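You operate a simulated robot arm through the tools that you are given. There is no shell and no other tool. Be economical: measure what you need, move in short steps, check, and stop when the job is done.

You are at the controls of a simulated two-armed robot. One attempt, no reset.

Task
Take the clear jug and leave it on top of the beige slab. Then open the stock table drawer, put the white cork from the inside of the stock table drawer on the top of the tool chest, then shut the drawer. The order counts. Set down upright: clear jug.

It is judged by the outcome, as a careful person would: the job done as asked, and still so three seconds after it is handed in. It fails if anything else is knocked over, pushed out of place, dropped, spilled or broken.

Robot
Two 7-joint arms with four-finger grippers on one trunk, on a base that drives. Base frame: it is fixed to the floor where the robot stands at the start and does not move with it; the origin is under the middle of the robot, x ahead of it, y to its left, z up; the surface under the hand at the start is at about z = 0.85. Units: m, degrees, N and s.
The left shoulder is at the start at [0.04, 0.181, 1.13], the right one opposite. With the tool pointing down near the work surface each hand reaches from about 0.32 to 0.84 m from the robot's upright axis, wherever it stands, measured 20 degrees to its own side. Places, roughly: stock table drawer [0.5, -1.9, 0.7]; top of the tool chest (24x63 cm) [-1.56, -5.26, 0.92]; white cork (3x3x4 cm) [0.4, -1.8, 0.7]. Payload 3.67 kg a hand.
The tool frame of a hand sits at the grasp point between the pads (the TCP): z along the fingers, y along the line on which they close. The tips reach 0.028 m beyond it. Largest opening 0.112 m; the body of the gripper starts 0.073 m behind the TCP.
Orientation is that of the tool frame in the base frame, as a unit quaternion [w, x, y, z]. With the fingers straight down and closing along the base's y, the tool's x points along the base's -x, its y along +y and its z along -z.

Tools
- The arms move only by the tool play_rows. It takes "left_motion", "right_motion" or both (then of equal length, played together; a hand with none holds still); each is a list of rows, each a list of 7 numbers: the gripper command, from -1 (fully open) to 1 (shut), values between in proportion, then the shift along the tool's x, y, z in m, then the turn, a rotation vector about the tool's x, y, z in degrees. In form: [[claw, x, y, z, wx, wy, wz], ...]. A call has 1 to 20 rows; each row is the pose to reach, as a shift and turn from the pose commanded when the call began, along the tool's axes at that moment. Rows are played at 5 a second. More than 0.05 m and 8.6 degrees between two rows, or a gripper value outside its range, and nothing of the call is played. Where a pose cannot be reached the arm comes as near as it can. A force on the tool above 40 N (or 10 N above the force at the start of the call, whichever is more), or a blocked arm, ends the call early, and 0.2 s more pass. Each finger halts on what it meets, pressing with about 21 N; the grip force reading is that of the motor and also rises with nothing between the fingers. The clock runs only during rows and for 0.2 s after the last one: add rows that repeat a pose to give the fingers time. It gives the time, the measured TCP pose, the force on the tool (base axes), the opening and the grip force at its end, in the units of the frame above (readings bear some noise), with the torque about the TCP (base axes, N m) and any sound that the robot's microphone picked up.
- Cameras (640 x 400 px; columns grow to the right, rows downward): "scene" is now at [0.107, 0.0003, 1.3569]; the picture's right is [-0.00, -1.00, 0.00], its down [-0.59, 0.00, -0.81] and it looks along [0.81, -0.00, -0.59] (base axes); focal length 248 px, centre (320, 200). "left" rides on the left gripper at [0.06, 0.018, -0.104] in its tool frame; the picture's right is [-0.29, 0.96, 0.00], its down [-0.80, -0.24, -0.55] and it looks along [-0.53, -0.16, 0.83] (tool axes); focal length 234 px, centre (320, 200). "right" rides on the right gripper at [0.06, -0.018, -0.104] in its tool frame; the picture's right is [0.29, 0.96, 0.00], its down [-0.80, 0.24, -0.55] and it looks along [-0.53, 0.16, 0.83] (tool axes); focal length 234 px, centre (320, 200). There is no depth. A picture from a camera that has moved, and an enlarged one, comes with that camera's place and axes in the base frame and with its lens.
- capture(camera): a new picture of that camera. It takes no simulated time.
- raise_lower(by): slides the trunk up (or, below 0, down) by that many m; the arms and the scene camera ride with it, the base frame stays. It gives what a move gives, with no picture.
- drive_base(legs): drives the robot by 1 to 6 legs, each [ahead, left, turn to the left] in m, m and degrees, along the robot's own axes; the way and the turn of a leg run together, so that a leg with both is an arc; at most 1.5 m and 180 degrees a leg. The arms and the cameras ride along, it lands a little off, and it stops where it bumps. It gives what a move gives.
- aim_head(pan, tilt): turns the head with the scene camera to pan (to the left, within 86 degrees either way) and tilt (down, from -29 to 69), counted from straight ahead of the robot. It gives what a move gives.
- zoom(camera, box): a new picture of the part [left, top, right, bottom] of that camera's present view, enlarged. It takes no simulated time.
- close_job(): hands the job in; it is judged then, once.

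Go step by step. Nothing tells you exact positions but the pictures and the camera data: compare them with the known pose of the tool, close in by small moves and look again before you grip or let go. The budget is 165 turns and 122 pictures, counting those below and the enlarged ones. Unless the task says otherwise, let go and move clear before handing in, and close with one line.

The tools are called after "Call:" as a command line: name --argument value ..., lists and objects as JSON in quotes. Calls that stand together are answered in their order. play_rows: Moves the arms, as the interface text tells. Its arguments: {"type":"object","properties":{"left_motion":{"type":"array","items":{"type":"array","items":{"type":"number"}}},"right_motion":{"type":"array","items":{"type":"array","items":{"type":"number"}}}},"required":[]} The other tools are called the same way: raise_lower (by) slides the trunk up or down; drive_base (legs) drives the base; aim_head (pan, tilt) turns the head that bears the scene camera; capture (camera) takes a picture; zoom (camera, box) takes an enlarged picture of a part of a camera's view; close_job () hands the job in.

At the start:

```text
t: 0.0
left_ee_pos: [0.4549, 0.224, 1.1924]
left_orientation: [0.0, 0.001, 1.0, 0.0]
left_force: [0.4, 0.1, -0.9]
left_moment: [0.0, -0.02, 0.02]
left_gripper_width: 0.112
left_grip_force: 0.0
right_ee_pos: [0.5182, -0.2391, 1.1991]
right_orientation: [0.0, 0.0, 1.0, 0.0]
right_force: [-0.8, 0.3, -0.6]
right_moment: [-0.02, 0.0, 0.0]
right_gripper_width: 0.1123
right_grip_force: 0.0
trunk travel left (down, up): [-0.25, 0.264]
robot x, y, heading: [-0.0031, -0.0015, -0.0]
head pan, tilt: [0.0, 35.9]
```

scene: 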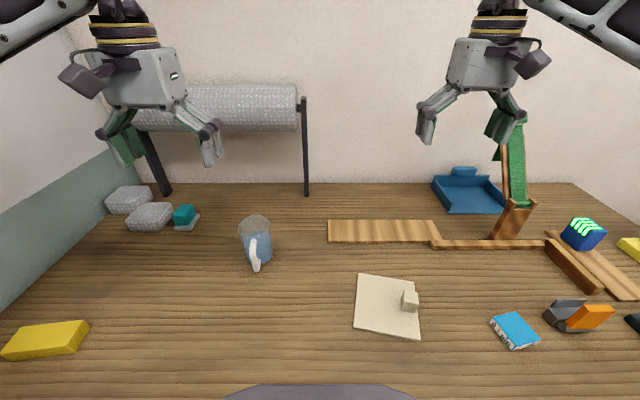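
right: 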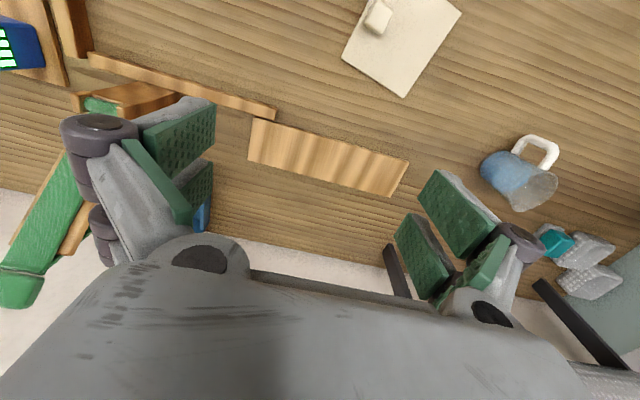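
left: 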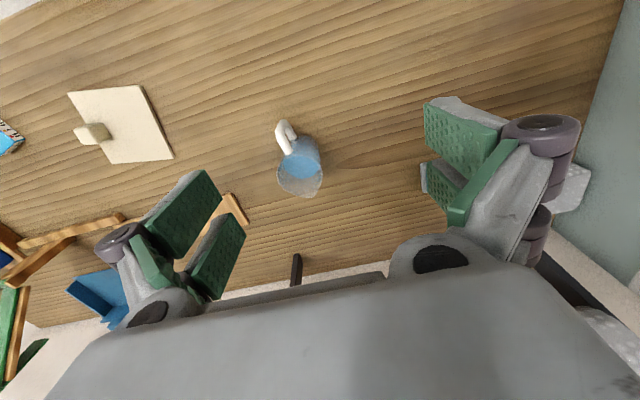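

I see the clear jug (with blue liquid, handle towards me) left of centre and the beige slab with a small knob or block on it. I'll zoom in on both.

Call:
zoom --camera "scene" --box '[200, 190, 440, 340]'

Call:
zoom --camera "left" --box '[50, 60, 370, 260]'

```text
2.67 times, centred on (320, 265) of scene
camera zoom: at [0.107, 0.0003, 1.3569], right [0.0, -1.0, 0.0], down [-0.59, 0.0, -0.81], along [0.81, 0.0, -0.59], focal length 662 px, centre (320, 27)
```

zoom: 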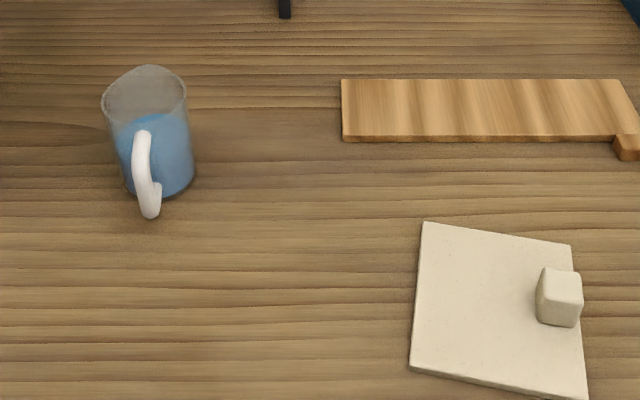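

```text
2.00 times, centred on (210, 160) of left
camera zoom: at [0.3941, 0.2433, 1.2963], right [0.29, 0.96, 0.0], down [0.8, -0.24, 0.55], along [0.53, -0.16, -0.83], focal length 468 px, centre (540, 280)
```

zoom: 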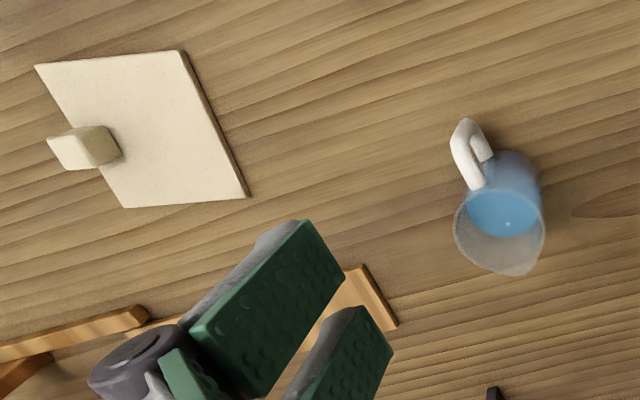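

The jug looks to stand at about (0.545, 0.153), about 0.11 tall, with its handle towards the robot. The slab centre is at about (0.41, -0.143), with a small loose block on its right edge. I'll bring the left hand over the jug and move the right hand aside.

Call:
play_rows --left_motion '[[-1, -0.03, -0.02, 0, 0, 0, 0], [-1, -0.06, -0.045, 0, 0, 0, 0], [-1, -0.09, -0.07, 0.02, 0, 0, 0], [-1, -0.09, -0.07, 0.06, 0, 0, 0], [-1, -0.09, -0.07, 0.09, 0, 0, 0], [-1, -0.09, -0.07, 0.12, 0, 0, 0], [-1, -0.09, -0.07, 0.12, 0, 0, 0]]' --right_motion '[[-1, 0, -0.03, 0, 0, 0, 0], [-1, 0, -0.06, 0, 0, 0, 0], [-1, 0, -0.1, 0, 0, 0, 0], [-1, 0, -0.14, 0, 0, 0, 0], [-1, 0, -0.17, 0, 0, 0, 0], [-1, 0, -0.2, 0, 0, 0, 0], [-1, 0, -0.2, 0, 0, 0, 0]]'

Call:
capture --camera "left"

Call:
capture --camera "scene"

```text
t: 1.6
left_ee_pos: [0.5424, 0.1551, 1.0714]
left_orientation: [0.0, -0.001, 1.0, -0.001]
left_force: [-0.3, 0.2, -0.2]
left_moment: [0.0, 0.0, -0.01]
left_gripper_width: 0.1124
left_grip_force: 0.0
right_ee_pos: [0.5159, -0.4408, 1.2009]
right_orientation: [-0.001, 0.0, 1.0, 0.0]
right_force: [0.1, 0.0, 0.1]
right_moment: [0.01, 0.03, -0.03]
right_gripper_width: 0.1122
right_grip_force: 0.0
trunk travel left (down, up): [-0.25, 0.264]
robot x, y, heading: [-0.0008, -0.001, 0.1]
head pan, tilt: [0.0, 35.9]
```

```text
116 pictures are left
camera left: at [0.482, 0.1731, 1.1753], right [0.29, 0.96, 0.0], down [0.8, -0.24, 0.55], along [0.53, -0.16, -0.83], focal length 234 px, centre (320, 200)
```

left: 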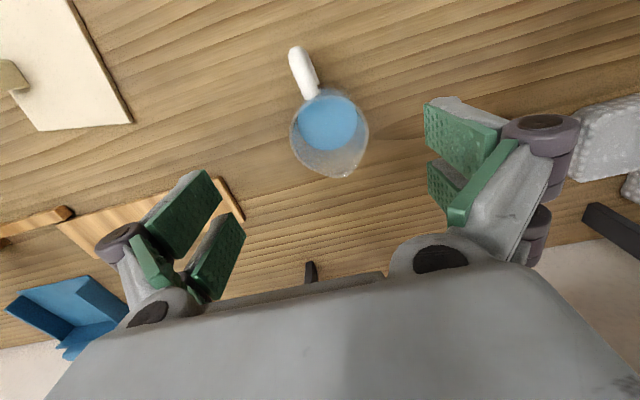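

```text
115 pictures are left
camera scene: at [0.1068, 0.0008, 1.357], right [0.0, -1.0, 0.0], down [-0.59, 0.0, -0.81], along [0.81, 0.0, -0.59], focal length 248 px, centre (320, 200)
```

scene: 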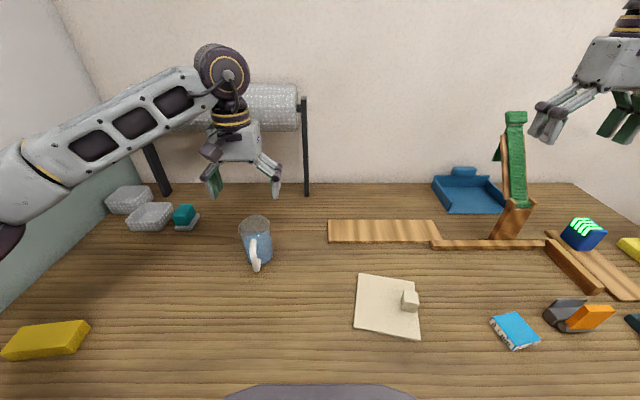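

The jug rim centre reads as about (0.550, 0.160). I'll centre over it, lower to z about 0.925 with the fingers either side, and look again before gripping.

Call:
play_rows --left_motion '[[-1, -0.008, 0.005, 0, 0, 0, 0], [-1, -0.008, 0.005, 0.04, 0, 0, 0], [-1, -0.008, 0.005, 0.08, 0, 0, 0], [-1, -0.008, 0.005, 0.115, 0, 0, 0], [-1, -0.008, 0.005, 0.147, 0, 0, 0], [-1, -0.008, 0.005, 0.147, 0, 0, 0]]'

Call:
capture --camera "left"

Call:
zoom --camera "scene" --box '[160, 120, 400, 270]'

```text
t: 3.0
left_ee_pos: [0.5508, 0.1553, 0.9274]
left_orientation: [0.0, 0.001, 1.0, 0.001]
left_force: [0.1, 0.3, -0.9]
left_moment: [-0.01, 0.0, 0.0]
left_gripper_width: 0.1119
left_grip_force: 0.1
right_ee_pos: [0.5147, -0.4401, 1.1988]
right_orientation: [0.0, 0.0, 1.0, -0.001]
right_force: [-1.1, -0.1, 0.3]
right_moment: [0.0, -0.02, 0.0]
right_gripper_width: 0.1118
right_grip_force: 0.0
trunk travel left (down, up): [-0.25, 0.264]
robot x, y, heading: [-0.0024, -0.0011, 0.1]
head pan, tilt: [0.0, 35.9]
```

```text
114 pictures are left
camera left: at [0.4906, 0.1749, 1.0321], right [0.29, 0.96, 0.0], down [0.8, -0.24, 0.55], along [0.53, -0.16, -0.83], focal length 234 px, centre (320, 200)
```

left: 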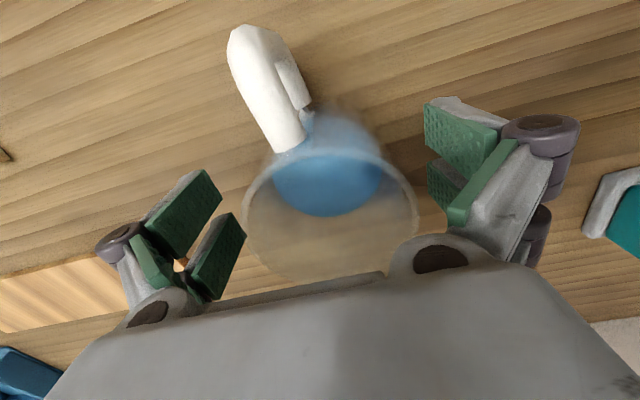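

```text
2.67 times, centred on (280, 195) of scene
camera zoom: at [0.1067, 0.0, 1.357], right [0.0, -1.0, 0.0], down [-0.59, 0.0, -0.81], along [0.81, 0.0, -0.59], focal length 662 px, centre (427, 213)
```

zoom: 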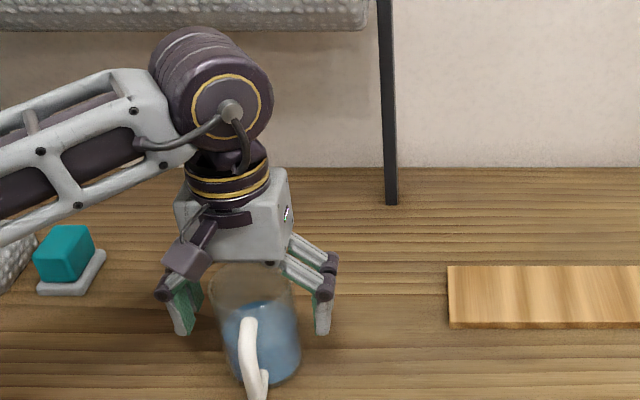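

The jug sits between the fingers, about 6 mm to the left of centre. I'll centre on it and close.

Call:
play_rows --left_motion '[[-1, 0, 0.006, 0.003, 0, 0, 0], [-0.6, 0, 0.006, 0.003, 0, 0, 0], [-0.2, 0, 0.006, 0.003, 0, 0, 0], [0.1, 0, 0.006, 0.003, 0, 0, 0], [0.3, 0, 0.006, 0.003, 0, 0, 0], [0.5, 0, 0.006, 0.003, 0, 0, 0], [0.7, 0, 0.006, 0.003, 0, 0, 0], [0.8, 0, 0.006, 0.003, 0, 0, 0]]'

Call:
capture --camera "left"

```text
t: 4.8
left_ee_pos: [0.552, 0.163, 0.9238]
left_orientation: [0.0, 0.0, 1.0, 0.0]
left_force: [1.1, -1.5, 4.0]
left_moment: [-0.04, -0.08, -0.04]
left_gripper_width: 0.073
left_grip_force: 21.2
right_ee_pos: [0.516, -0.4403, 1.1987]
right_orientation: [0.001, 0.0, 1.0, 0.0]
right_force: [-0.5, 0.5, 0.1]
right_moment: [-0.01, -0.02, 0.0]
right_gripper_width: 0.1119
right_grip_force: 0.0
trunk travel left (down, up): [-0.25, 0.264]
robot x, y, heading: [-0.0042, 0.0002, -0.1]
head pan, tilt: [0.0, 35.9]
```

```text
112 pictures are left
camera left: at [0.4907, 0.1819, 1.0283], right [0.29, 0.96, 0.0], down [0.8, -0.24, 0.55], along [0.53, -0.16, -0.83], focal length 234 px, centre (320, 200)
```

left: 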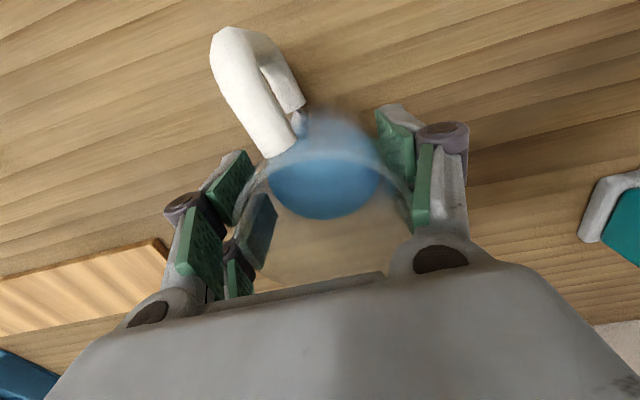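

The jug is gripped at 73 mm width. I'll lift it slowly and straight up.

Call:
play_rows --left_motion '[[0.8, 0, 0, -0.008, 0, 0, 0], [0.8, 0, 0, -0.02, 0, 0, 0], [0.8, 0, 0, -0.035, 0, 0, 0], [0.8, 0, 0, -0.05, 0, 0, 0], [0.8, 0, 0, -0.065, 0, 0, 0], [0.8, 0, 0, -0.08, 0, 0, 0], [0.8, 0, 0, -0.09, 0, 0, 0], [0.8, 0, 0, -0.09, 0, 0, 0]]'

Call:
capture --camera "scene"

```text
t: 6.6
left_ee_pos: [0.5518, 0.1658, 1.0124]
left_orientation: [-0.001, 0.0, 1.0, 0.0]
left_force: [-0.4, -0.7, -1.7]
left_moment: [0.01, -0.04, -0.01]
left_gripper_width: 0.073
left_grip_force: 21.5
right_ee_pos: [0.5166, -0.4396, 1.2001]
right_orientation: [0.0, 0.0, 1.0, 0.0]
right_force: [-0.9, -1.0, 0.4]
right_moment: [-0.03, 0.02, -0.01]
right_gripper_width: 0.1121
right_grip_force: 0.0
trunk travel left (down, up): [-0.25, 0.264]
robot x, y, heading: [-0.0013, 0.0001, -0.3]
head pan, tilt: [0.0, 35.9]
```

```text
111 pictures are left
camera scene: at [0.1073, 0.0003, 1.3569], right [0.0, -1.0, 0.0], down [-0.59, 0.0, -0.81], along [0.81, 0.0, -0.59], focal length 248 px, centre (320, 200)
```

scene: 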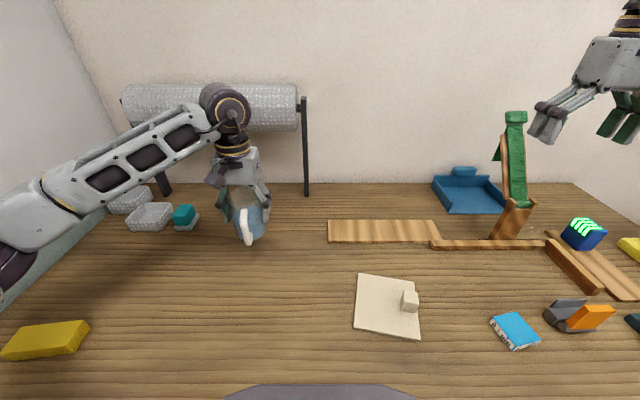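

The jug is held clear of the table. I'll carry it over the free part of the slab, aiming for (0.435, -0.121), and check before lowering.

Call:
play_rows --left_motion '[[0.8, 0.003, -0.008, 0, 0, 0, 0], [0.8, 0.01, -0.024, 0, 0, 0, 0], [0.8, 0.02, -0.048, 0, 0, 0, 0], [0.8, 0.031, -0.076, 0, 0, 0, 0], [0.8, 0.043, -0.105, 0, 0, 0, 0], [0.8, 0.055, -0.135, 0, 0, 0, 0], [0.8, 0.067, -0.165, 0, 0, 0, 0], [0.8, 0.079, -0.194, 0, 0, 0, 0], [0.8, 0.091, -0.223, 0, 0, 0, 0], [0.8, 0.101, -0.249, 0, 0, 0, 0], [0.8, 0.11, -0.27, 0, 0, 0, 0], [0.8, 0.115, -0.281, 0, 0, 0, 0], [0.8, 0.117, -0.286, 0, 0, 0, 0], [0.8, 0.117, -0.286, 0, 0, 0, 0]]'

Call:
capture --camera "left"

Call:
zoom --camera "scene" --box '[280, 190, 520, 340]'

```text
t: 9.6
left_ee_pos: [0.4357, -0.1183, 1.0112]
left_orientation: [0.0, 0.0, 1.0, 0.001]
left_force: [0.3, -0.5, -2.0]
left_moment: [-0.03, -0.01, -0.03]
left_gripper_width: 0.0725
left_grip_force: 21.0
right_ee_pos: [0.5165, -0.4402, 1.1998]
right_orientation: [-0.001, 0.001, 1.0, 0.0]
right_force: [-0.2, 0.2, 0.7]
right_moment: [0.01, 0.02, 0.0]
right_gripper_width: 0.112
right_grip_force: 0.1
trunk travel left (down, up): [-0.25, 0.264]
robot x, y, heading: [-0.0015, 0.002, -0.1]
head pan, tilt: [0.0, 35.9]
```

```text
110 pictures are left
camera left: at [0.3762, -0.101, 1.1167], right [0.29, 0.96, 0.0], down [0.8, -0.24, 0.55], along [0.53, -0.16, -0.83], focal length 234 px, centre (320, 200)
```

left: 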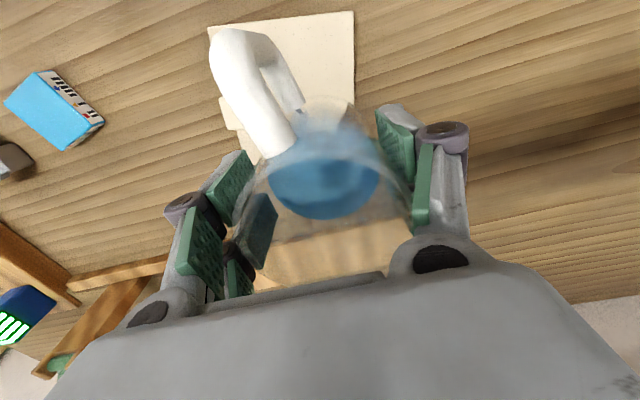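

```text
2.67 times, centred on (400, 265) of scene
camera zoom: at [0.1072, 0.0001, 1.3569], right [0.0, -1.0, 0.0], down [-0.59, 0.0, -0.81], along [0.81, 0.0, -0.59], focal length 662 px, centre (107, 27)
```

zoom: 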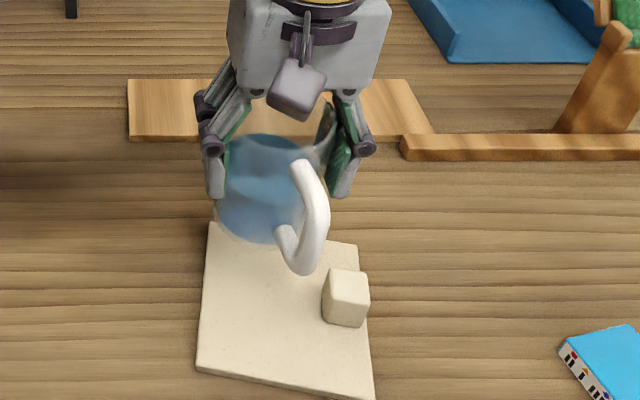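

The jug is over the free part of the slab, with the handle clear of the little block. I'll lower it to just above the slab.

Call:
play_rows --left_motion '[[0.8, 0, -0.002, 0.01, 0, 0, 0], [0.8, 0, -0.002, 0.025, 0, 0, 0], [0.8, 0, -0.002, 0.04, 0, 0, 0], [0.8, 0, -0.002, 0.053, 0, 0, 0], [0.8, 0, -0.002, 0.062, 0, 0, 0], [0.8, 0, -0.002, 0.069, 0, 0, 0], [0.8, 0, -0.002, 0.069, 0, 0, 0]]'

Call:
zoom --camera "scene" --box '[280, 190, 520, 340]'

```text
t: 11.2
left_ee_pos: [0.4359, -0.1225, 0.9427]
left_orientation: [0.0, 0.001, 1.0, 0.0]
left_force: [-0.2, -1.1, -1.0]
left_moment: [0.02, -0.04, 0.0]
left_gripper_width: 0.0727
left_grip_force: 21.0
right_ee_pos: [0.5155, -0.4408, 1.2005]
right_orientation: [-0.001, 0.0, 1.0, 0.0]
right_force: [0.3, -0.1, 0.0]
right_moment: [-0.01, 0.01, -0.04]
right_gripper_width: 0.1121
right_grip_force: 0.0
trunk travel left (down, up): [-0.25, 0.264]
robot x, y, heading: [-0.0013, -0.001, 0.0]
head pan, tilt: [0.0, 35.9]
```

```text
2.67 times, centred on (400, 265) of scene
camera zoom: at [0.1071, 0.0, 1.3569], right [0.0, -1.0, 0.0], down [-0.59, 0.0, -0.81], along [0.81, 0.0, -0.59], focal length 662 px, centre (107, 27)
```

zoom: 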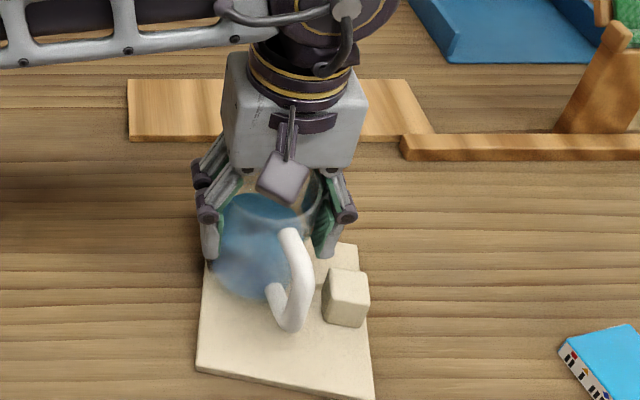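

There are about 8 mm left to go, and the jug's base falls inside the slab. I'll lower it in fine steps until it touches.

Call:
play_rows --left_motion '[[0.8, 0, 0, 0.003, 0, 0, 0], [0.8, 0, 0, 0.005, 0, 0, 0], [0.8, 0, 0, 0.007, 0, 0, 0], [0.8, 0, 0, 0.008, 0, 0, 0], [0.8, 0, 0, 0.008, 0, 0, 0]]'

```text
t: 12.4
left_ee_pos: [0.4348, -0.1209, 0.9357]
left_orientation: [0.0, 0.0, 1.0, 0.001]
left_force: [0.0, -0.2, -2.1]
left_moment: [-0.01, -0.01, -0.01]
left_gripper_width: 0.0731
left_grip_force: 20.6
right_ee_pos: [0.5158, -0.4411, 1.2001]
right_orientation: [0.0, 0.0, 1.0, -0.001]
right_force: [-0.6, 0.3, -1.0]
right_moment: [-0.03, 0.0, 0.01]
right_gripper_width: 0.1121
right_grip_force: 0.0
trunk travel left (down, up): [-0.25, 0.264]
robot x, y, heading: [0.0005, -0.0006, -0.2]
head pan, tilt: [0.0, 35.9]
```

Call:
play_rows --left_motion '[[0.8, 0, 0, 0.001, 0, 0, 0], [0.8, 0, 0, 0.002, 0, 0, 0], [0.8, 0, 0, 0.003, 0, 0, 0], [0.8, 0, 0, 0.003, 0, 0, 0]]'

Call:
zoom --camera "scene" --box '[340, 240, 440, 340]'

```text
t: 13.4
left_ee_pos: [0.436, -0.1226, 0.9337]
left_orientation: [0.001, 0.0, 1.0, 0.0]
left_force: [0.5, 1.6, 12.7]
left_moment: [0.1, 0.2, -0.08]
left_gripper_width: 0.0729
left_grip_force: 21.3
right_ee_pos: [0.5153, -0.44, 1.2001]
right_orientation: [0.001, 0.0, 1.0, 0.0]
right_force: [-1.2, -1.4, 0.5]
right_moment: [0.0, -0.01, -0.04]
right_gripper_width: 0.1119
right_grip_force: 0.1
trunk travel left (down, up): [-0.25, 0.264]
robot x, y, heading: [-0.0001, 0.0031, -0.2]
head pan, tilt: [0.0, 35.9]
```

```text
4.00 times, centred on (390, 290) of scene
camera zoom: at [0.1063, 0.0005, 1.3571], right [0.0, -1.0, 0.0], down [-0.59, 0.0, -0.81], along [0.81, 0.0, -0.59], focal length 994 px, centre (40, -160)
```

zoom: 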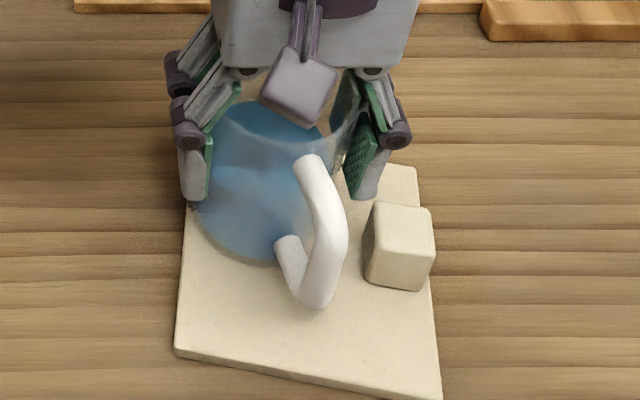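

The jug is on the slab (contact force up, base fully inside the edge). I'll relieve the pressure, open slightly, and rise straight up.

Call:
play_rows --left_motion '[[0.8, 0, 0, -0.001, 0, 0, 0], [0.8, 0, 0, -0.002, 0, 0, 0], [0, 0, 0, -0.002, 0, 0, 0], [-0.35, 0, 0, -0.002, 0, 0, 0], [-0.6, 0, 0, -0.002, 0, 0, 0], [-0.7, 0, 0, -0.002, 0, 0, 0], [-0.7, 0, 0, -0.002, 0, 0, 0]]'

Call:
zoom --camera "scene" --box '[340, 240, 440, 340]'

```text
t: 15.0
left_ee_pos: [0.4354, -0.1224, 0.9356]
left_orientation: [0.0, 0.0, 1.0, -0.002]
left_force: [-0.3, -0.9, 0.0]
left_moment: [0.0, 0.02, -0.01]
left_gripper_width: 0.095
left_grip_force: 0.1
right_ee_pos: [0.5161, -0.4408, 1.2004]
right_orientation: [0.0, 0.0, 1.0, 0.0]
right_force: [0.6, -0.7, -0.6]
right_moment: [0.02, 0.0, 0.02]
right_gripper_width: 0.1121
right_grip_force: 0.2
trunk travel left (down, up): [-0.25, 0.264]
robot x, y, heading: [-0.0008, 0.0002, 0.2]
head pan, tilt: [0.0, 35.9]
```

```text
4.00 times, centred on (390, 290) of scene
camera zoom: at [0.107, 0.0001, 1.357], right [0.0, -1.0, 0.0], down [-0.59, 0.0, -0.81], along [0.81, 0.0, -0.59], focal length 994 px, centre (40, -160)
```

zoom: 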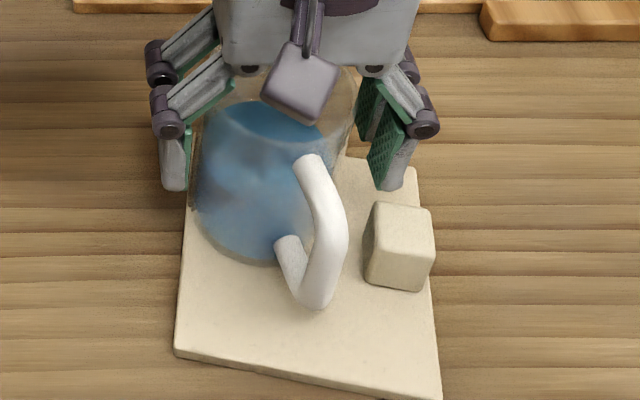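

The jug stands free on the slab. I'll raise the left hand straight up and take it back to its starting side.

Call:
play_rows --left_motion '[[-0.7, 0, 0, -0.02, 0, 0, 0], [-0.7, 0, 0, -0.05, 0, 0, 0], [-0.7, 0, 0, -0.09, 0, 0, 0], [-0.7, 0, 0, -0.13, 0, 0, 0], [-0.8, 0, 0, -0.17, 0, 0, 0], [-1, 0, 0, -0.21, 0, 0, 0], [-1, 0, 0.04, -0.25, 0, 0, 0], [-1, 0, 0.085, -0.25, 0, 0, 0], [-1, 0, 0.13, -0.25, 0, 0, 0], [-1, 0, 0.175, -0.25, 0, 0, 0], [-1, 0, 0.22, -0.25, 0, 0, 0], [-1, 0, 0.265, -0.25, 0, 0, 0], [-1, 0, 0.31, -0.25, 0, 0, 0], [-1, 0, 0.34, -0.25, 0, 0, 0]]'

Call:
capture --camera "scene"

```text
refused: row 7 steps farther than a row can; nothing moved
```

```text
105 pictures are left
camera scene: at [0.107, 0.0001, 1.357], right [0.0, -1.0, 0.0], down [-0.59, 0.0, -0.81], along [0.81, 0.0, -0.59], focal length 248 px, centre (320, 200)
```

scene: 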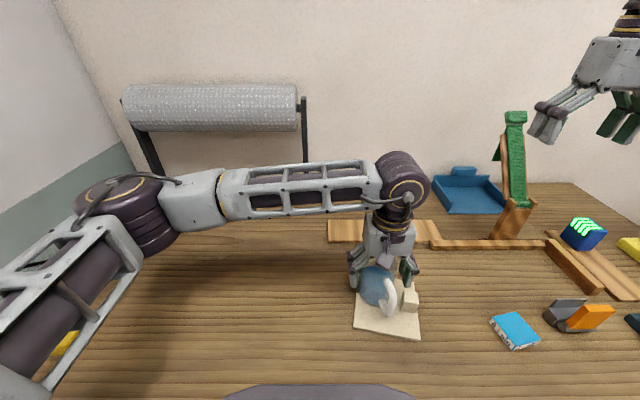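

One step was too long, so nothing moved. I'll repeat it with shorter steps.

Call:
play_rows --left_motion '[[-0.7, 0, 0, -0.02, 0, 0, 0], [-0.7, 0, 0, -0.05, 0, 0, 0], [-0.7, 0, 0, -0.09, 0, 0, 0], [-0.7, 0, 0, -0.13, 0, 0, 0], [-0.8, 0, 0, -0.17, 0, 0, 0], [-1, 0, 0, -0.21, 0, 0, 0], [-1, 0, 0.02, -0.25, 0, 0, 0], [-1, 0, 0.06, -0.25, 0, 0, 0], [-1, 0, 0.105, -0.25, 0, 0, 0], [-1, 0, 0.15, -0.25, 0, 0, 0], [-1, 0, 0.195, -0.25, 0, 0, 0], [-1, 0, 0.24, -0.25, 0, 0, 0], [-1, 0, 0.285, -0.25, 0, 0, 0], [-1, 0, 0.32, -0.25, 0, 0, 0], [-1, 0, 0.34, -0.25, 0, 0, 0]]'

Call:
capture --camera "scene"

Call:
aim_head --pan -80 --tilt 30

Call:
capture --camera "scene"

```text
t: 18.2
left_ee_pos: [0.436, 0.2207, 1.1839]
left_orientation: [0.0, 0.0, 1.0, -0.001]
left_force: [0.1, 0.8, -0.2]
left_moment: [-0.04, -0.02, 0.0]
left_gripper_width: 0.112
left_grip_force: 0.1
right_ee_pos: [0.5169, -0.4399, 1.1993]
right_orientation: [0.0, 0.0, 1.0, 0.001]
right_force: [0.2, 0.3, -0.6]
right_moment: [-0.03, 0.0, -0.01]
right_gripper_width: 0.1119
right_grip_force: 0.1
trunk travel left (down, up): [-0.25, 0.264]
robot x, y, heading: [-0.0018, 0.0022, 0.1]
head pan, tilt: [0.0, 35.9]
```

```text
104 pictures are left
camera scene: at [0.1066, 0.0008, 1.357], right [0.0, -1.0, 0.0], down [-0.59, 0.0, -0.81], along [0.81, 0.0, -0.59], focal length 248 px, centre (320, 200)
```

scene: 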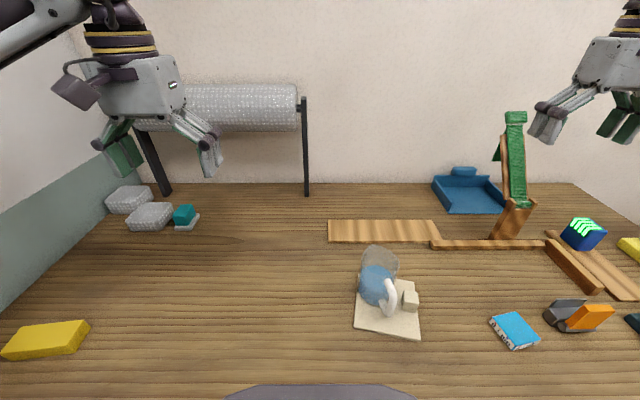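

```text
t: 19.7
left_ee_pos: [0.437, 0.2199, 1.1843]
left_orientation: [0.0, -0.001, 1.0, 0.0]
left_force: [-0.6, 0.2, 0.5]
left_moment: [-0.02, -0.01, 0.01]
left_gripper_width: 0.112
left_grip_force: 0.0
right_ee_pos: [0.5167, -0.4407, 1.1989]
right_orientation: [0.0, 0.001, 1.0, 0.0]
right_force: [0.9, 0.1, 0.0]
right_moment: [0.0, 0.01, 0.01]
right_gripper_width: 0.1119
right_grip_force: 0.0
trunk travel left (down, up): [-0.25, 0.264]
robot x, y, heading: [0.002, -0.0011, -0.1]
head pan, tilt: [-80.0, 30.0]
```

```text
103 pictures are left
camera scene: at [0.0352, -0.0888, 1.3662], right [-0.98, -0.17, 0.0], down [-0.09, 0.49, -0.87], along [0.15, -0.85, -0.5], focal length 248 px, centre (320, 200)
```

scene: 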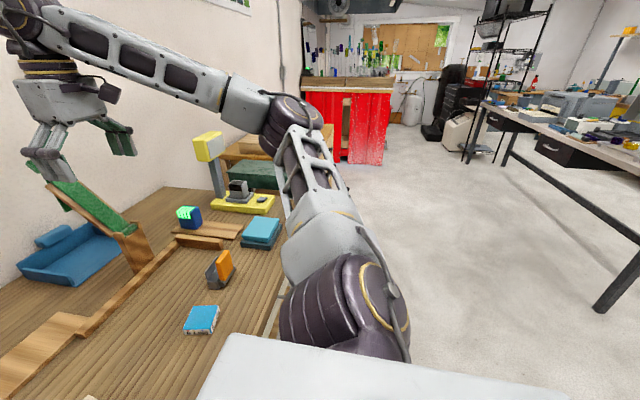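

The jug stands upright on the slab and nothing else is disturbed. The wooden stock table is further right along the same wall. I'll back off, strafe right about 1.8 m, then look.

Call:
drive_base --legs '[[-0.6, 0, 0], [0, -1.0, 0], [0, -0.85, 0]]'

Call:
aim_head --pan 0 --tilt 30

Call:
capture --camera "scene"

```text
t: 32.2
left_ee_pos: [-0.1643, -1.6177, 1.1844]
left_orientation: [0.0, 0.008, 1.0, 0.001]
left_force: [-0.4, -0.4, -0.9]
left_moment: [0.01, 0.01, -0.03]
left_gripper_width: 0.1121
left_grip_force: 0.2
right_ee_pos: [-0.0935, -2.2794, 1.1986]
right_orientation: [0.0, 0.006, 1.0, 0.0]
right_force: [0.7, 0.4, 0.2]
right_moment: [0.01, -0.01, 0.0]
right_gripper_width: 0.112
right_grip_force: 0.0
trunk travel left (down, up): [-0.25, 0.264]
robot x, y, heading: [-0.6036, -1.8306, -0.8]
head pan, tilt: [-80.0, 30.0]
```

```text
t: 33.8
left_ee_pos: [-0.1643, -1.6182, 1.1844]
left_orientation: [0.0, 0.006, 1.0, 0.0]
left_force: [0.4, -0.8, 0.9]
left_moment: [0.0, 0.01, -0.03]
left_gripper_width: 0.1121
left_grip_force: 0.0
right_ee_pos: [-0.0947, -2.2785, 1.2003]
right_orientation: [0.0, 0.007, 1.0, 0.0]
right_force: [-0.4, 0.4, -0.8]
right_moment: [0.01, 0.03, 0.0]
right_gripper_width: 0.1121
right_grip_force: 0.1
trunk travel left (down, up): [-0.25, 0.264]
robot x, y, heading: [-0.6028, -1.8289, -1.0]
head pan, tilt: [0.0, 30.0]
```

```text
102 pictures are left
camera scene: at [-0.494, -1.8332, 1.3662], right [-0.01, -1.0, 0.0], down [-0.5, 0.01, -0.87], along [0.87, -0.01, -0.5], focal length 248 px, centre (320, 200)
```

scene: 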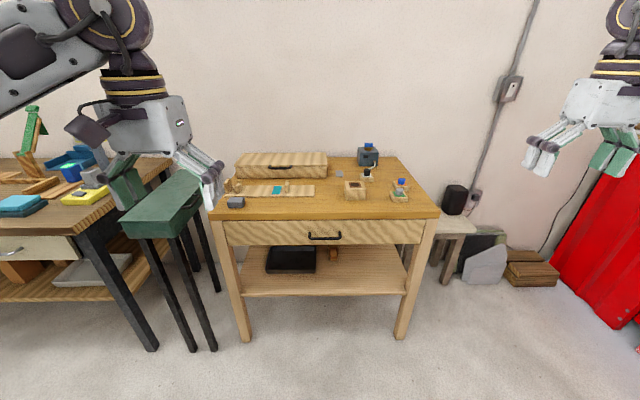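

The stock table is ahead, with a wide drawer and a black handle. I'll zoom in to locate it.

Call:
zoom --camera "scene" --box '[200, 150, 450, 306]'

Call:
zoom --camera "scene" --box '[280, 210, 376, 270]'

```text
2.56 times, centred on (325, 228) of scene
camera zoom: at [-0.494, -1.8332, 1.3662], right [-0.01, -1.0, 0.0], down [-0.5, 0.01, -0.87], along [0.87, -0.01, -0.5], focal length 636 px, centre (307, 128)
```

zoom: 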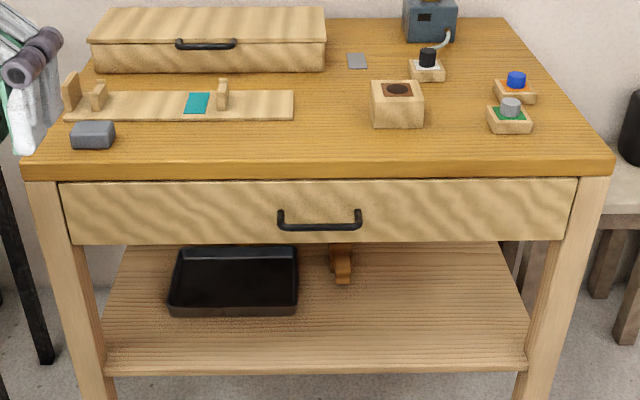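

```text
6.67 times, centred on (328, 240) of scene
camera zoom: at [-0.494, -1.8332, 1.3662], right [-0.01, -1.0, 0.0], down [-0.5, 0.01, -0.87], along [0.87, -0.01, -0.5], focal length 1656 px, centre (267, -67)
```

zoom: 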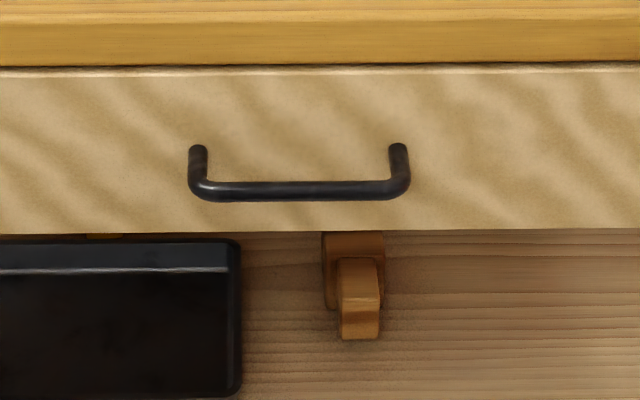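

The handle's bar is roughly at y = -1.865. I need depth, so I'll drive a bit closer, straighten up, and take a second view for triangulation.

Call:
drive_base --legs '[[0.22, 0.08, 1.0]]'

Call:
aim_head --pan 0 --tilt 40

Call:
capture --camera "scene"

```text
t: 35.5
left_ee_pos: [0.0451, -1.5304, 1.1842]
left_orientation: [0.001, -0.004, 1.0, 0.0]
left_force: [-0.3, 0.3, 0.7]
left_moment: [-0.02, 0.02, -0.01]
left_gripper_width: 0.112
left_grip_force: 0.0
right_ee_pos: [0.1303, -2.1895, 1.1999]
right_orientation: [0.0, -0.004, 1.0, 0.0]
right_force: [0.0, 0.0, -0.7]
right_moment: [0.02, 0.03, 0.0]
right_gripper_width: 0.1118
right_grip_force: 0.1
trunk travel left (down, up): [-0.25, 0.264]
robot x, y, heading: [-0.3917, -1.753, 0.5]
head pan, tilt: [0.0, 30.0]
```

```text
t: 36.2
left_ee_pos: [0.0455, -1.5298, 1.1848]
left_orientation: [0.001, -0.005, 1.0, -0.001]
left_force: [0.6, 0.2, 0.3]
left_moment: [0.03, 0.0, -0.01]
left_gripper_width: 0.1118
left_grip_force: 0.1
right_ee_pos: [0.1295, -2.1897, 1.1989]
right_orientation: [0.0, -0.004, 1.0, 0.0]
right_force: [0.0, -0.4, -0.2]
right_moment: [0.05, -0.01, 0.0]
right_gripper_width: 0.1118
right_grip_force: 0.1
trunk travel left (down, up): [-0.25, 0.264]
robot x, y, heading: [-0.3889, -1.7518, 0.2]
head pan, tilt: [0.0, 40.0]
```

```text
99 pictures are left
camera scene: at [-0.2856, -1.7524, 1.3508], right [0.01, -1.0, 0.0], down [-0.64, 0.0, -0.77], along [0.77, 0.01, -0.64], focal length 248 px, centre (320, 200)
```

scene: 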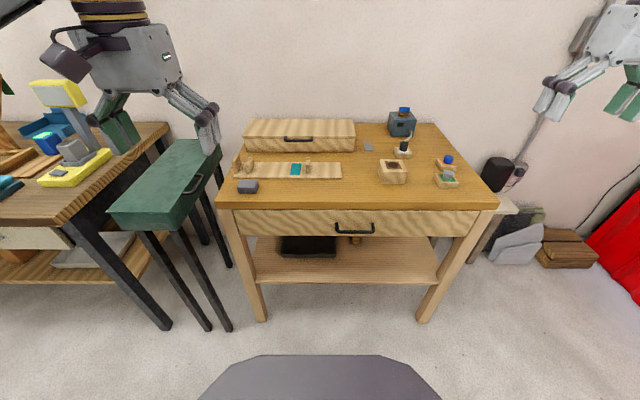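

Call:
zoom --camera "scene" --box '[310, 195, 406, 255]'

```text
6.67 times, centred on (358, 225) of scene
camera zoom: at [-0.2856, -1.7524, 1.3508], right [0.01, -1.0, 0.0], down [-0.64, 0.0, -0.77], along [0.77, 0.01, -0.64], focal length 1656 px, centre (67, 33)
```

zoom: 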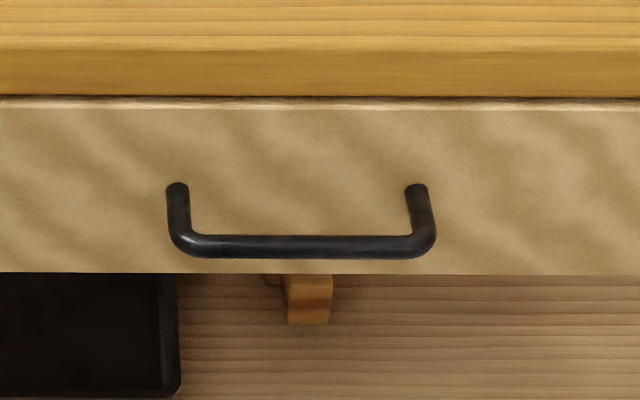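

By triangulation the table top's front edge is at about x 0.298, z 0.85. The handle bar is at about (0.269, -1.864, 0.75), stood off about 4 cm from the drawer front. I'll lower the trunk and turn the right hand to point forwards and 30° down, with its fingers closing vertically.

Call:
raise_lower --by -0.18

Call:
play_rows --right_motion '[[-1, 0.0, 0.02, 0.0, -3.6, -3.6, 6.2], [-1, 0.0, 0.04, 0.0, -7.2, -7.2, 12.4], [-1, 0.0, 0.06, 0.0, -10.8, -10.8, 18.7], [-1, 0.0, 0.08, 0.0, -14.4, -14.4, 24.9], [-1, 0.0, 0.1, 0.0, -18, -18, 31.1], [-1, 0.0, 0.12, 0.0, -21.6, -21.6, 37.3], [-1, 0.0, 0.14, 0.0, -25.1, -25.1, 43.6], [-1, 0.0, 0.16, 0.0, -28.7, -28.7, 49.8], [-1, 0.0, 0.18, 0.0, -32.3, -32.3, 56], [-1, 0.0, 0.2, 0.0, -35.9, -35.9, 62.2], [-1, 0.0, 0.22, 0.0, -39.5, -39.5, 68.5], [-1, 0.0, 0.24, 0.0, -43.1, -43.1, 74.7], [-1, 0.0, 0.26, 0.0, -46.7, -46.7, 80.9], [-1, 0.0, 0.26, 0.0, -46.7, -46.7, 80.9], [-1, 0.0, 0.26, 0.0, -46.7, -46.7, 80.9]]'

Call:
capture --camera "scene"

Call:
capture --camera "right"

```text
t: 38.2
left_ee_pos: [0.0435, -1.5301, 1.0042]
left_orientation: [0.0, -0.004, 1.0, 0.0]
left_force: [-0.3, 1.2, -0.8]
left_moment: [0.01, -0.02, -0.01]
left_gripper_width: 0.1117
left_grip_force: 0.1
right_ee_pos: [0.1291, -2.1905, 1.0188]
right_orientation: [-0.001, -0.003, 1.0, -0.001]
right_force: [0.4, 0.5, -0.6]
right_moment: [0.01, 0.01, -0.02]
right_gripper_width: 0.1119
right_grip_force: 0.1
trunk travel left (down, up): [-0.07, 0.444]
robot x, y, heading: [-0.3922, -1.7522, 0.6]
head pan, tilt: [0.0, 40.0]
```

```text
t: 41.4
left_ee_pos: [0.0432, -1.5298, 1.0022]
left_orientation: [-0.001, -0.004, 1.0, 0.0]
left_force: [0.2, -0.9, -0.1]
left_moment: [0.02, 0.0, -0.02]
left_gripper_width: 0.112
left_grip_force: 0.0
right_ee_pos: [0.1266, -1.9301, 1.0178]
right_orientation: [0.353, 0.61, 0.615, 0.354]
right_force: [-0.1, -0.6, 0.2]
right_moment: [-0.01, -0.02, -0.03]
right_gripper_width: 0.1121
right_grip_force: 0.1
trunk travel left (down, up): [-0.07, 0.444]
robot x, y, heading: [-0.3918, -1.7544, 0.0]
head pan, tilt: [0.0, 40.0]
```

```text
97 pictures are left
camera scene: at [-0.2859, -1.7522, 1.1696], right [0.01, -1.0, 0.0], down [-0.64, -0.01, -0.77], along [0.77, 0.01, -0.64], focal length 248 px, centre (320, 200)
```

scene: 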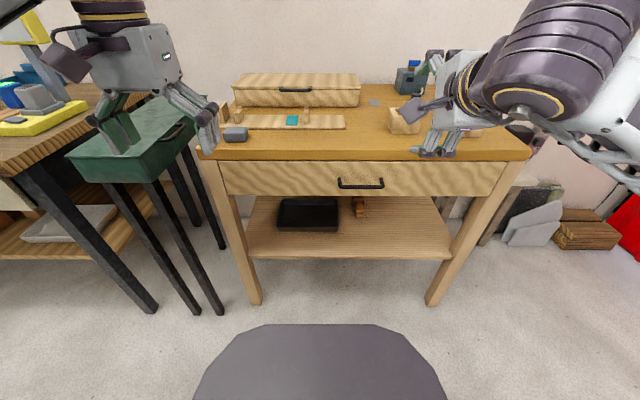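

```text
96 pictures are left
camera right: at [0.027, -1.8714, 1.0557], right [0.48, 0.29, 0.83], down [-0.35, -0.8, 0.48], along [0.8, -0.52, -0.28], focal length 234 px, centre (320, 200)
```

right: 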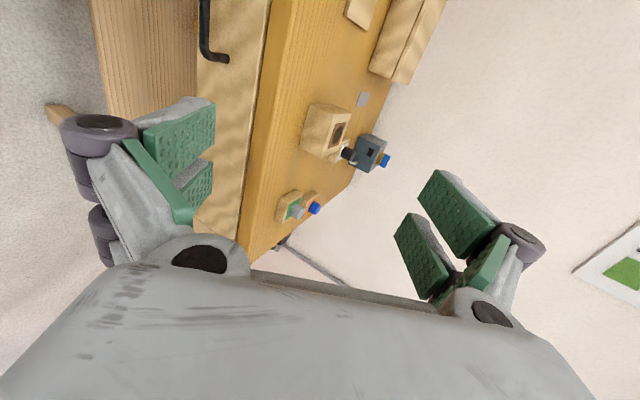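

The hand is oriented as wanted. A zoomed view from this lower camera height will sharpen the handle position.

Call:
zoom --camera "scene" --box '[310, 150, 406, 210]'

```text
6.67 times, centred on (358, 180) of scene
camera zoom: at [-0.2859, -1.7522, 1.1696], right [0.01, -1.0, 0.0], down [-0.64, -0.01, -0.77], along [0.77, 0.01, -0.64], focal length 1656 px, centre (67, 333)
```

zoom: 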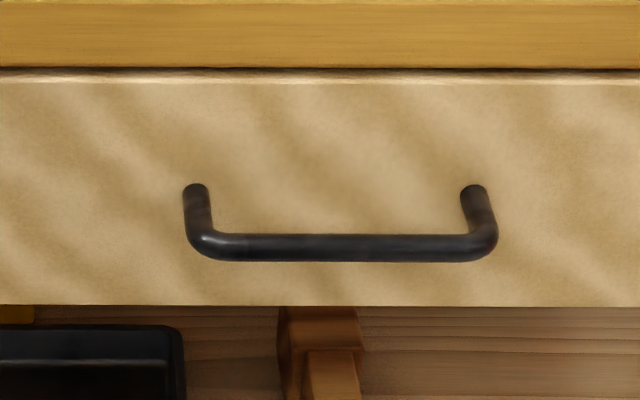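

The handle bar is at about (0.264, -1.862, 0.754) and the drawer front at x 0.304. I'll move to a pre-grasp 10 cm back along the approach with the fingers half open.

Call:
play_rows --right_motion '[[-0.5, 0.01, -0.023, 0.022, 0, 0, 0], [-0.1, 0.02, -0.046, 0.043, 0, 0, 0], [-0.1, 0.03, -0.07, 0.065, 0, 0, 0], [-0.1, 0.04, -0.093, 0.087, 0, 0, 0], [-0.1, 0.05, -0.115, 0.108, 0, 0, 0], [-0.1, 0.06, -0.14, 0.13, 0, 0, 0], [-0.1, 0.068, -0.16, 0.151, 0, 0, 0], [-0.1, 0.068, -0.16, 0.151, 0, 0, 0]]'

Call:
capture --camera "right"

Call:
capture --camera "scene"

```text
t: 43.2
left_ee_pos: [0.0436, -1.5309, 1.0034]
left_orientation: [0.0, -0.004, 1.0, 0.0]
left_force: [0.1, 0.8, 0.3]
left_moment: [0.04, -0.01, -0.03]
left_gripper_width: 0.1118
left_grip_force: 0.1
right_ee_pos: [0.1764, -1.8592, 0.8023]
right_orientation: [0.353, 0.61, 0.614, 0.355]
right_force: [-1.1, 0.9, -0.6]
right_moment: [0.01, 0.0, -0.03]
right_gripper_width: 0.0616
right_grip_force: 0.1
trunk travel left (down, up): [-0.07, 0.444]
robot x, y, heading: [-0.3893, -1.754, 0.4]
head pan, tilt: [0.0, 40.0]
```

```text
94 pictures are left
camera right: at [0.0773, -1.801, 0.8405], right [0.48, 0.29, 0.83], down [-0.35, -0.8, 0.48], along [0.8, -0.52, -0.28], focal length 234 px, centre (320, 200)
```

right: 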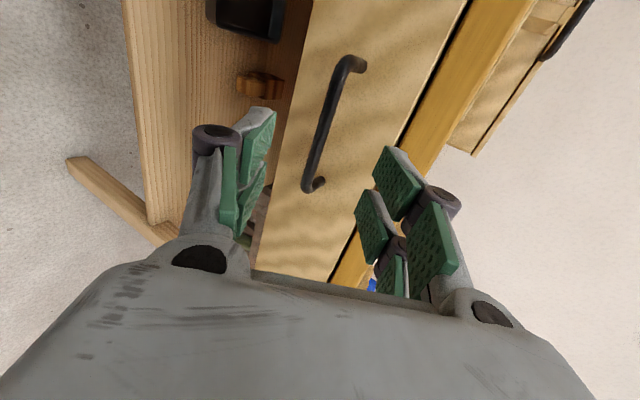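

```text
93 pictures are left
camera scene: at [-0.2862, -1.7525, 1.1696], right [0.01, -1.0, 0.0], down [-0.64, 0.0, -0.77], along [0.77, 0.01, -0.64], focal length 248 px, centre (320, 200)
```

scene: 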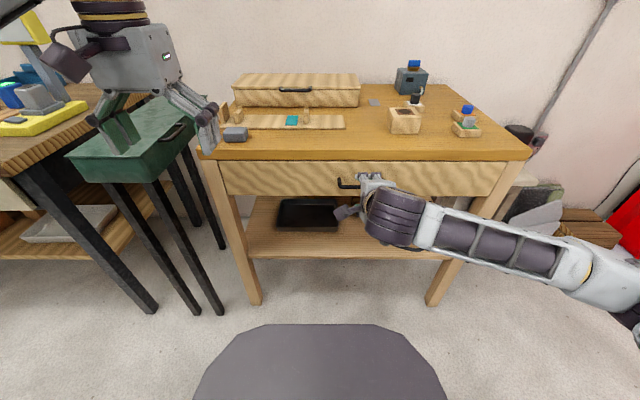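

The hand camera agrees: bar at about (0.264, -1.857, 0.757). I'll advance onto the bar.

Call:
play_rows --right_motion '[[-0.1, 0, 0.004, 0.025, 0, 0, 0], [-0.1, 0, 0.004, 0.05, 0, 0, 0], [-0.1, 0, 0.004, 0.075, 0, 0, 0], [-0.1, 0, 0.004, 0.09, 0, 0, 0], [-0.1, 0, 0.004, 0.098, 0, 0, 0], [-0.1, 0, 0.004, 0.098, 0, 0, 0]]'

Call:
capture --camera "right"

Call:
zoom --camera "scene" --box '[310, 150, 406, 210]'

```text
t: 44.6
left_ee_pos: [0.044, -1.5306, 1.0044]
left_orientation: [0.0, -0.005, 1.0, 0.0]
left_force: [0.0, -0.5, -0.1]
left_moment: [0.01, 0.03, 0.01]
left_gripper_width: 0.1119
left_grip_force: 0.1
right_ee_pos: [0.2626, -1.8617, 0.7598]
right_orientation: [0.352, 0.61, 0.615, 0.355]
right_force: [-2.8, -0.8, 1.1]
right_moment: [0.03, -0.07, -0.12]
right_gripper_width: 0.0614
right_grip_force: 0.2
trunk travel left (down, up): [-0.07, 0.444]
robot x, y, heading: [-0.3835, -1.7522, 0.6]
head pan, tilt: [0.0, 40.0]
```

```text
92 pictures are left
camera right: at [0.1623, -1.8016, 0.7961], right [0.48, 0.29, 0.83], down [-0.35, -0.8, 0.48], along [0.8, -0.52, -0.28], focal length 234 px, centre (320, 200)
```

right: 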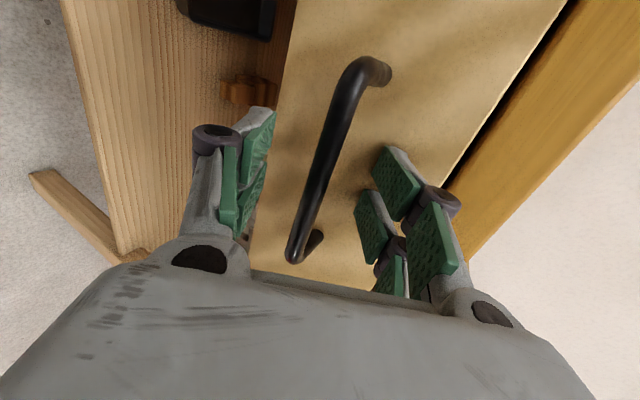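

```text
6.67 times, centred on (358, 180) of scene
camera zoom: at [-0.2863, -1.7526, 1.1696], right [0.01, -1.0, 0.0], down [-0.64, 0.0, -0.77], along [0.77, 0.01, -0.64], focal length 1656 px, centre (67, 333)
```

zoom: 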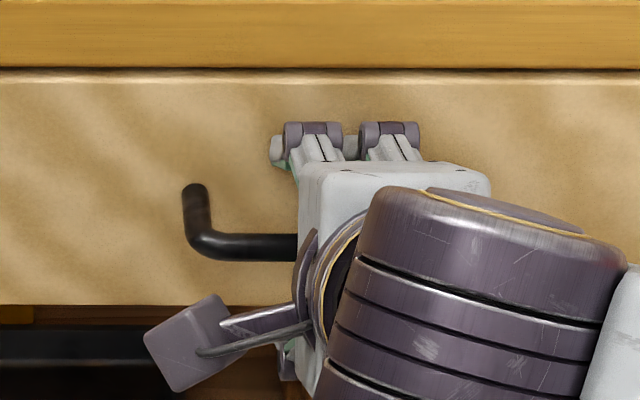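

The bar lies between the fingers. I'll close on it.

Call:
play_rows --right_motion '[[0.3, 0, 0, 0, 0, 0, 0], [0.6, 0, 0, 0, 0, 0, 0], [0.9, 0, 0, 0, 0, 0, 0], [0.9, 0, 0, 0, 0, 0, 0]]'

Call:
capture --camera "right"

```text
t: 45.6
left_ee_pos: [0.0432, -1.531, 1.0035]
left_orientation: [0.0, -0.004, 1.0, 0.0]
left_force: [0.0, -0.3, -0.7]
left_moment: [0.0, 0.02, 0.0]
left_gripper_width: 0.1117
left_grip_force: 0.0
right_ee_pos: [0.261, -1.8607, 0.7564]
right_orientation: [0.351, 0.61, 0.616, 0.353]
right_force: [-5.3, 0.0, -5.2]
right_moment: [-0.29, 0.05, -0.08]
right_gripper_width: 0.011
right_grip_force: 44.7
trunk travel left (down, up): [-0.07, 0.444]
robot x, y, heading: [-0.393, -1.7537, 0.6]
head pan, tilt: [0.0, 40.0]
```

```text
90 pictures are left
camera right: at [0.1621, -1.8014, 0.795], right [0.48, 0.29, 0.83], down [-0.35, -0.8, 0.49], along [0.8, -0.52, -0.28], focal length 234 px, centre (320, 200)
```

right: 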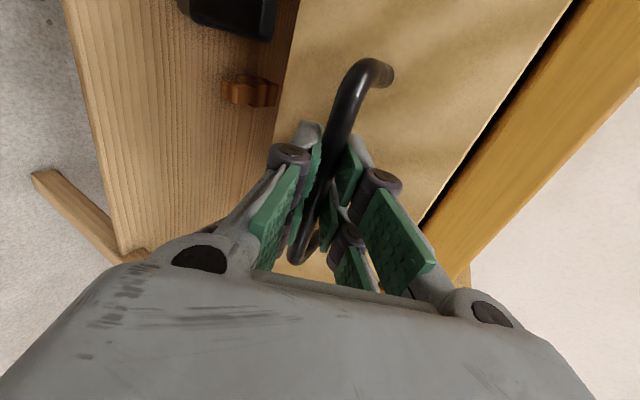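

The handle is gripped. I'll pull straight back gently.

Call:
play_rows --right_motion '[[0.9, 0, -0.005, -0.0087, 0, 0, 0], [0.9, 0, -0.0125, -0.0217, 0, 0, 0], [0.9, 0, -0.02, -0.0346, 0, 0, 0], [0.9, 0, -0.03, -0.052, 0, 0, 0], [0.9, 0, -0.04, -0.0693, 0, 0, 0], [0.9, 0, -0.05, -0.0866, 0, 0, 0], [0.9, 0, -0.06, -0.1039, 0, 0, 0], [0.9, 0, -0.06, -0.1039, 0, 0, 0]]'

Call:
capture --camera "scene"

```text
t: 47.4
left_ee_pos: [0.0446, -1.5296, 1.0031]
left_orientation: [-0.001, -0.004, 1.0, -0.001]
left_force: [0.8, 0.5, -0.4]
left_moment: [-0.01, 0.0, 0.0]
left_gripper_width: 0.1118
left_grip_force: 0.0
right_ee_pos: [0.1463, -1.861, 0.7578]
right_orientation: [0.351, 0.609, 0.616, 0.355]
right_force: [-0.4, 18.5, -6.7]
right_moment: [-0.15, 0.01, -0.25]
right_gripper_width: 0.011
right_grip_force: 45.2
trunk travel left (down, up): [-0.07, 0.444]
robot x, y, heading: [-0.3922, -1.7536, 0.3]
head pan, tilt: [0.0, 40.0]
```

```text
89 pictures are left
camera scene: at [-0.2856, -1.7508, 1.1695], right [0.01, -1.0, 0.0], down [-0.64, -0.01, -0.77], along [0.77, 0.01, -0.64], focal length 248 px, centre (320, 200)
```

scene: 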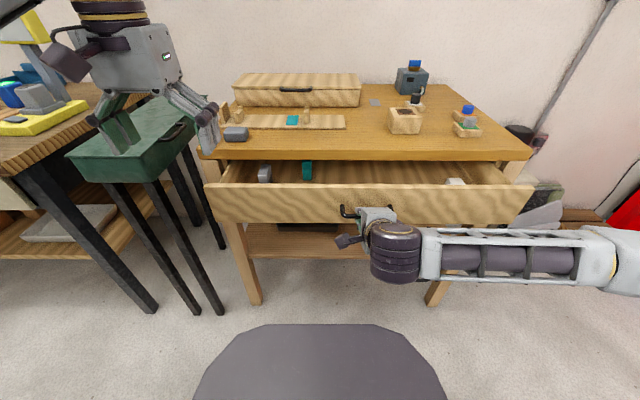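

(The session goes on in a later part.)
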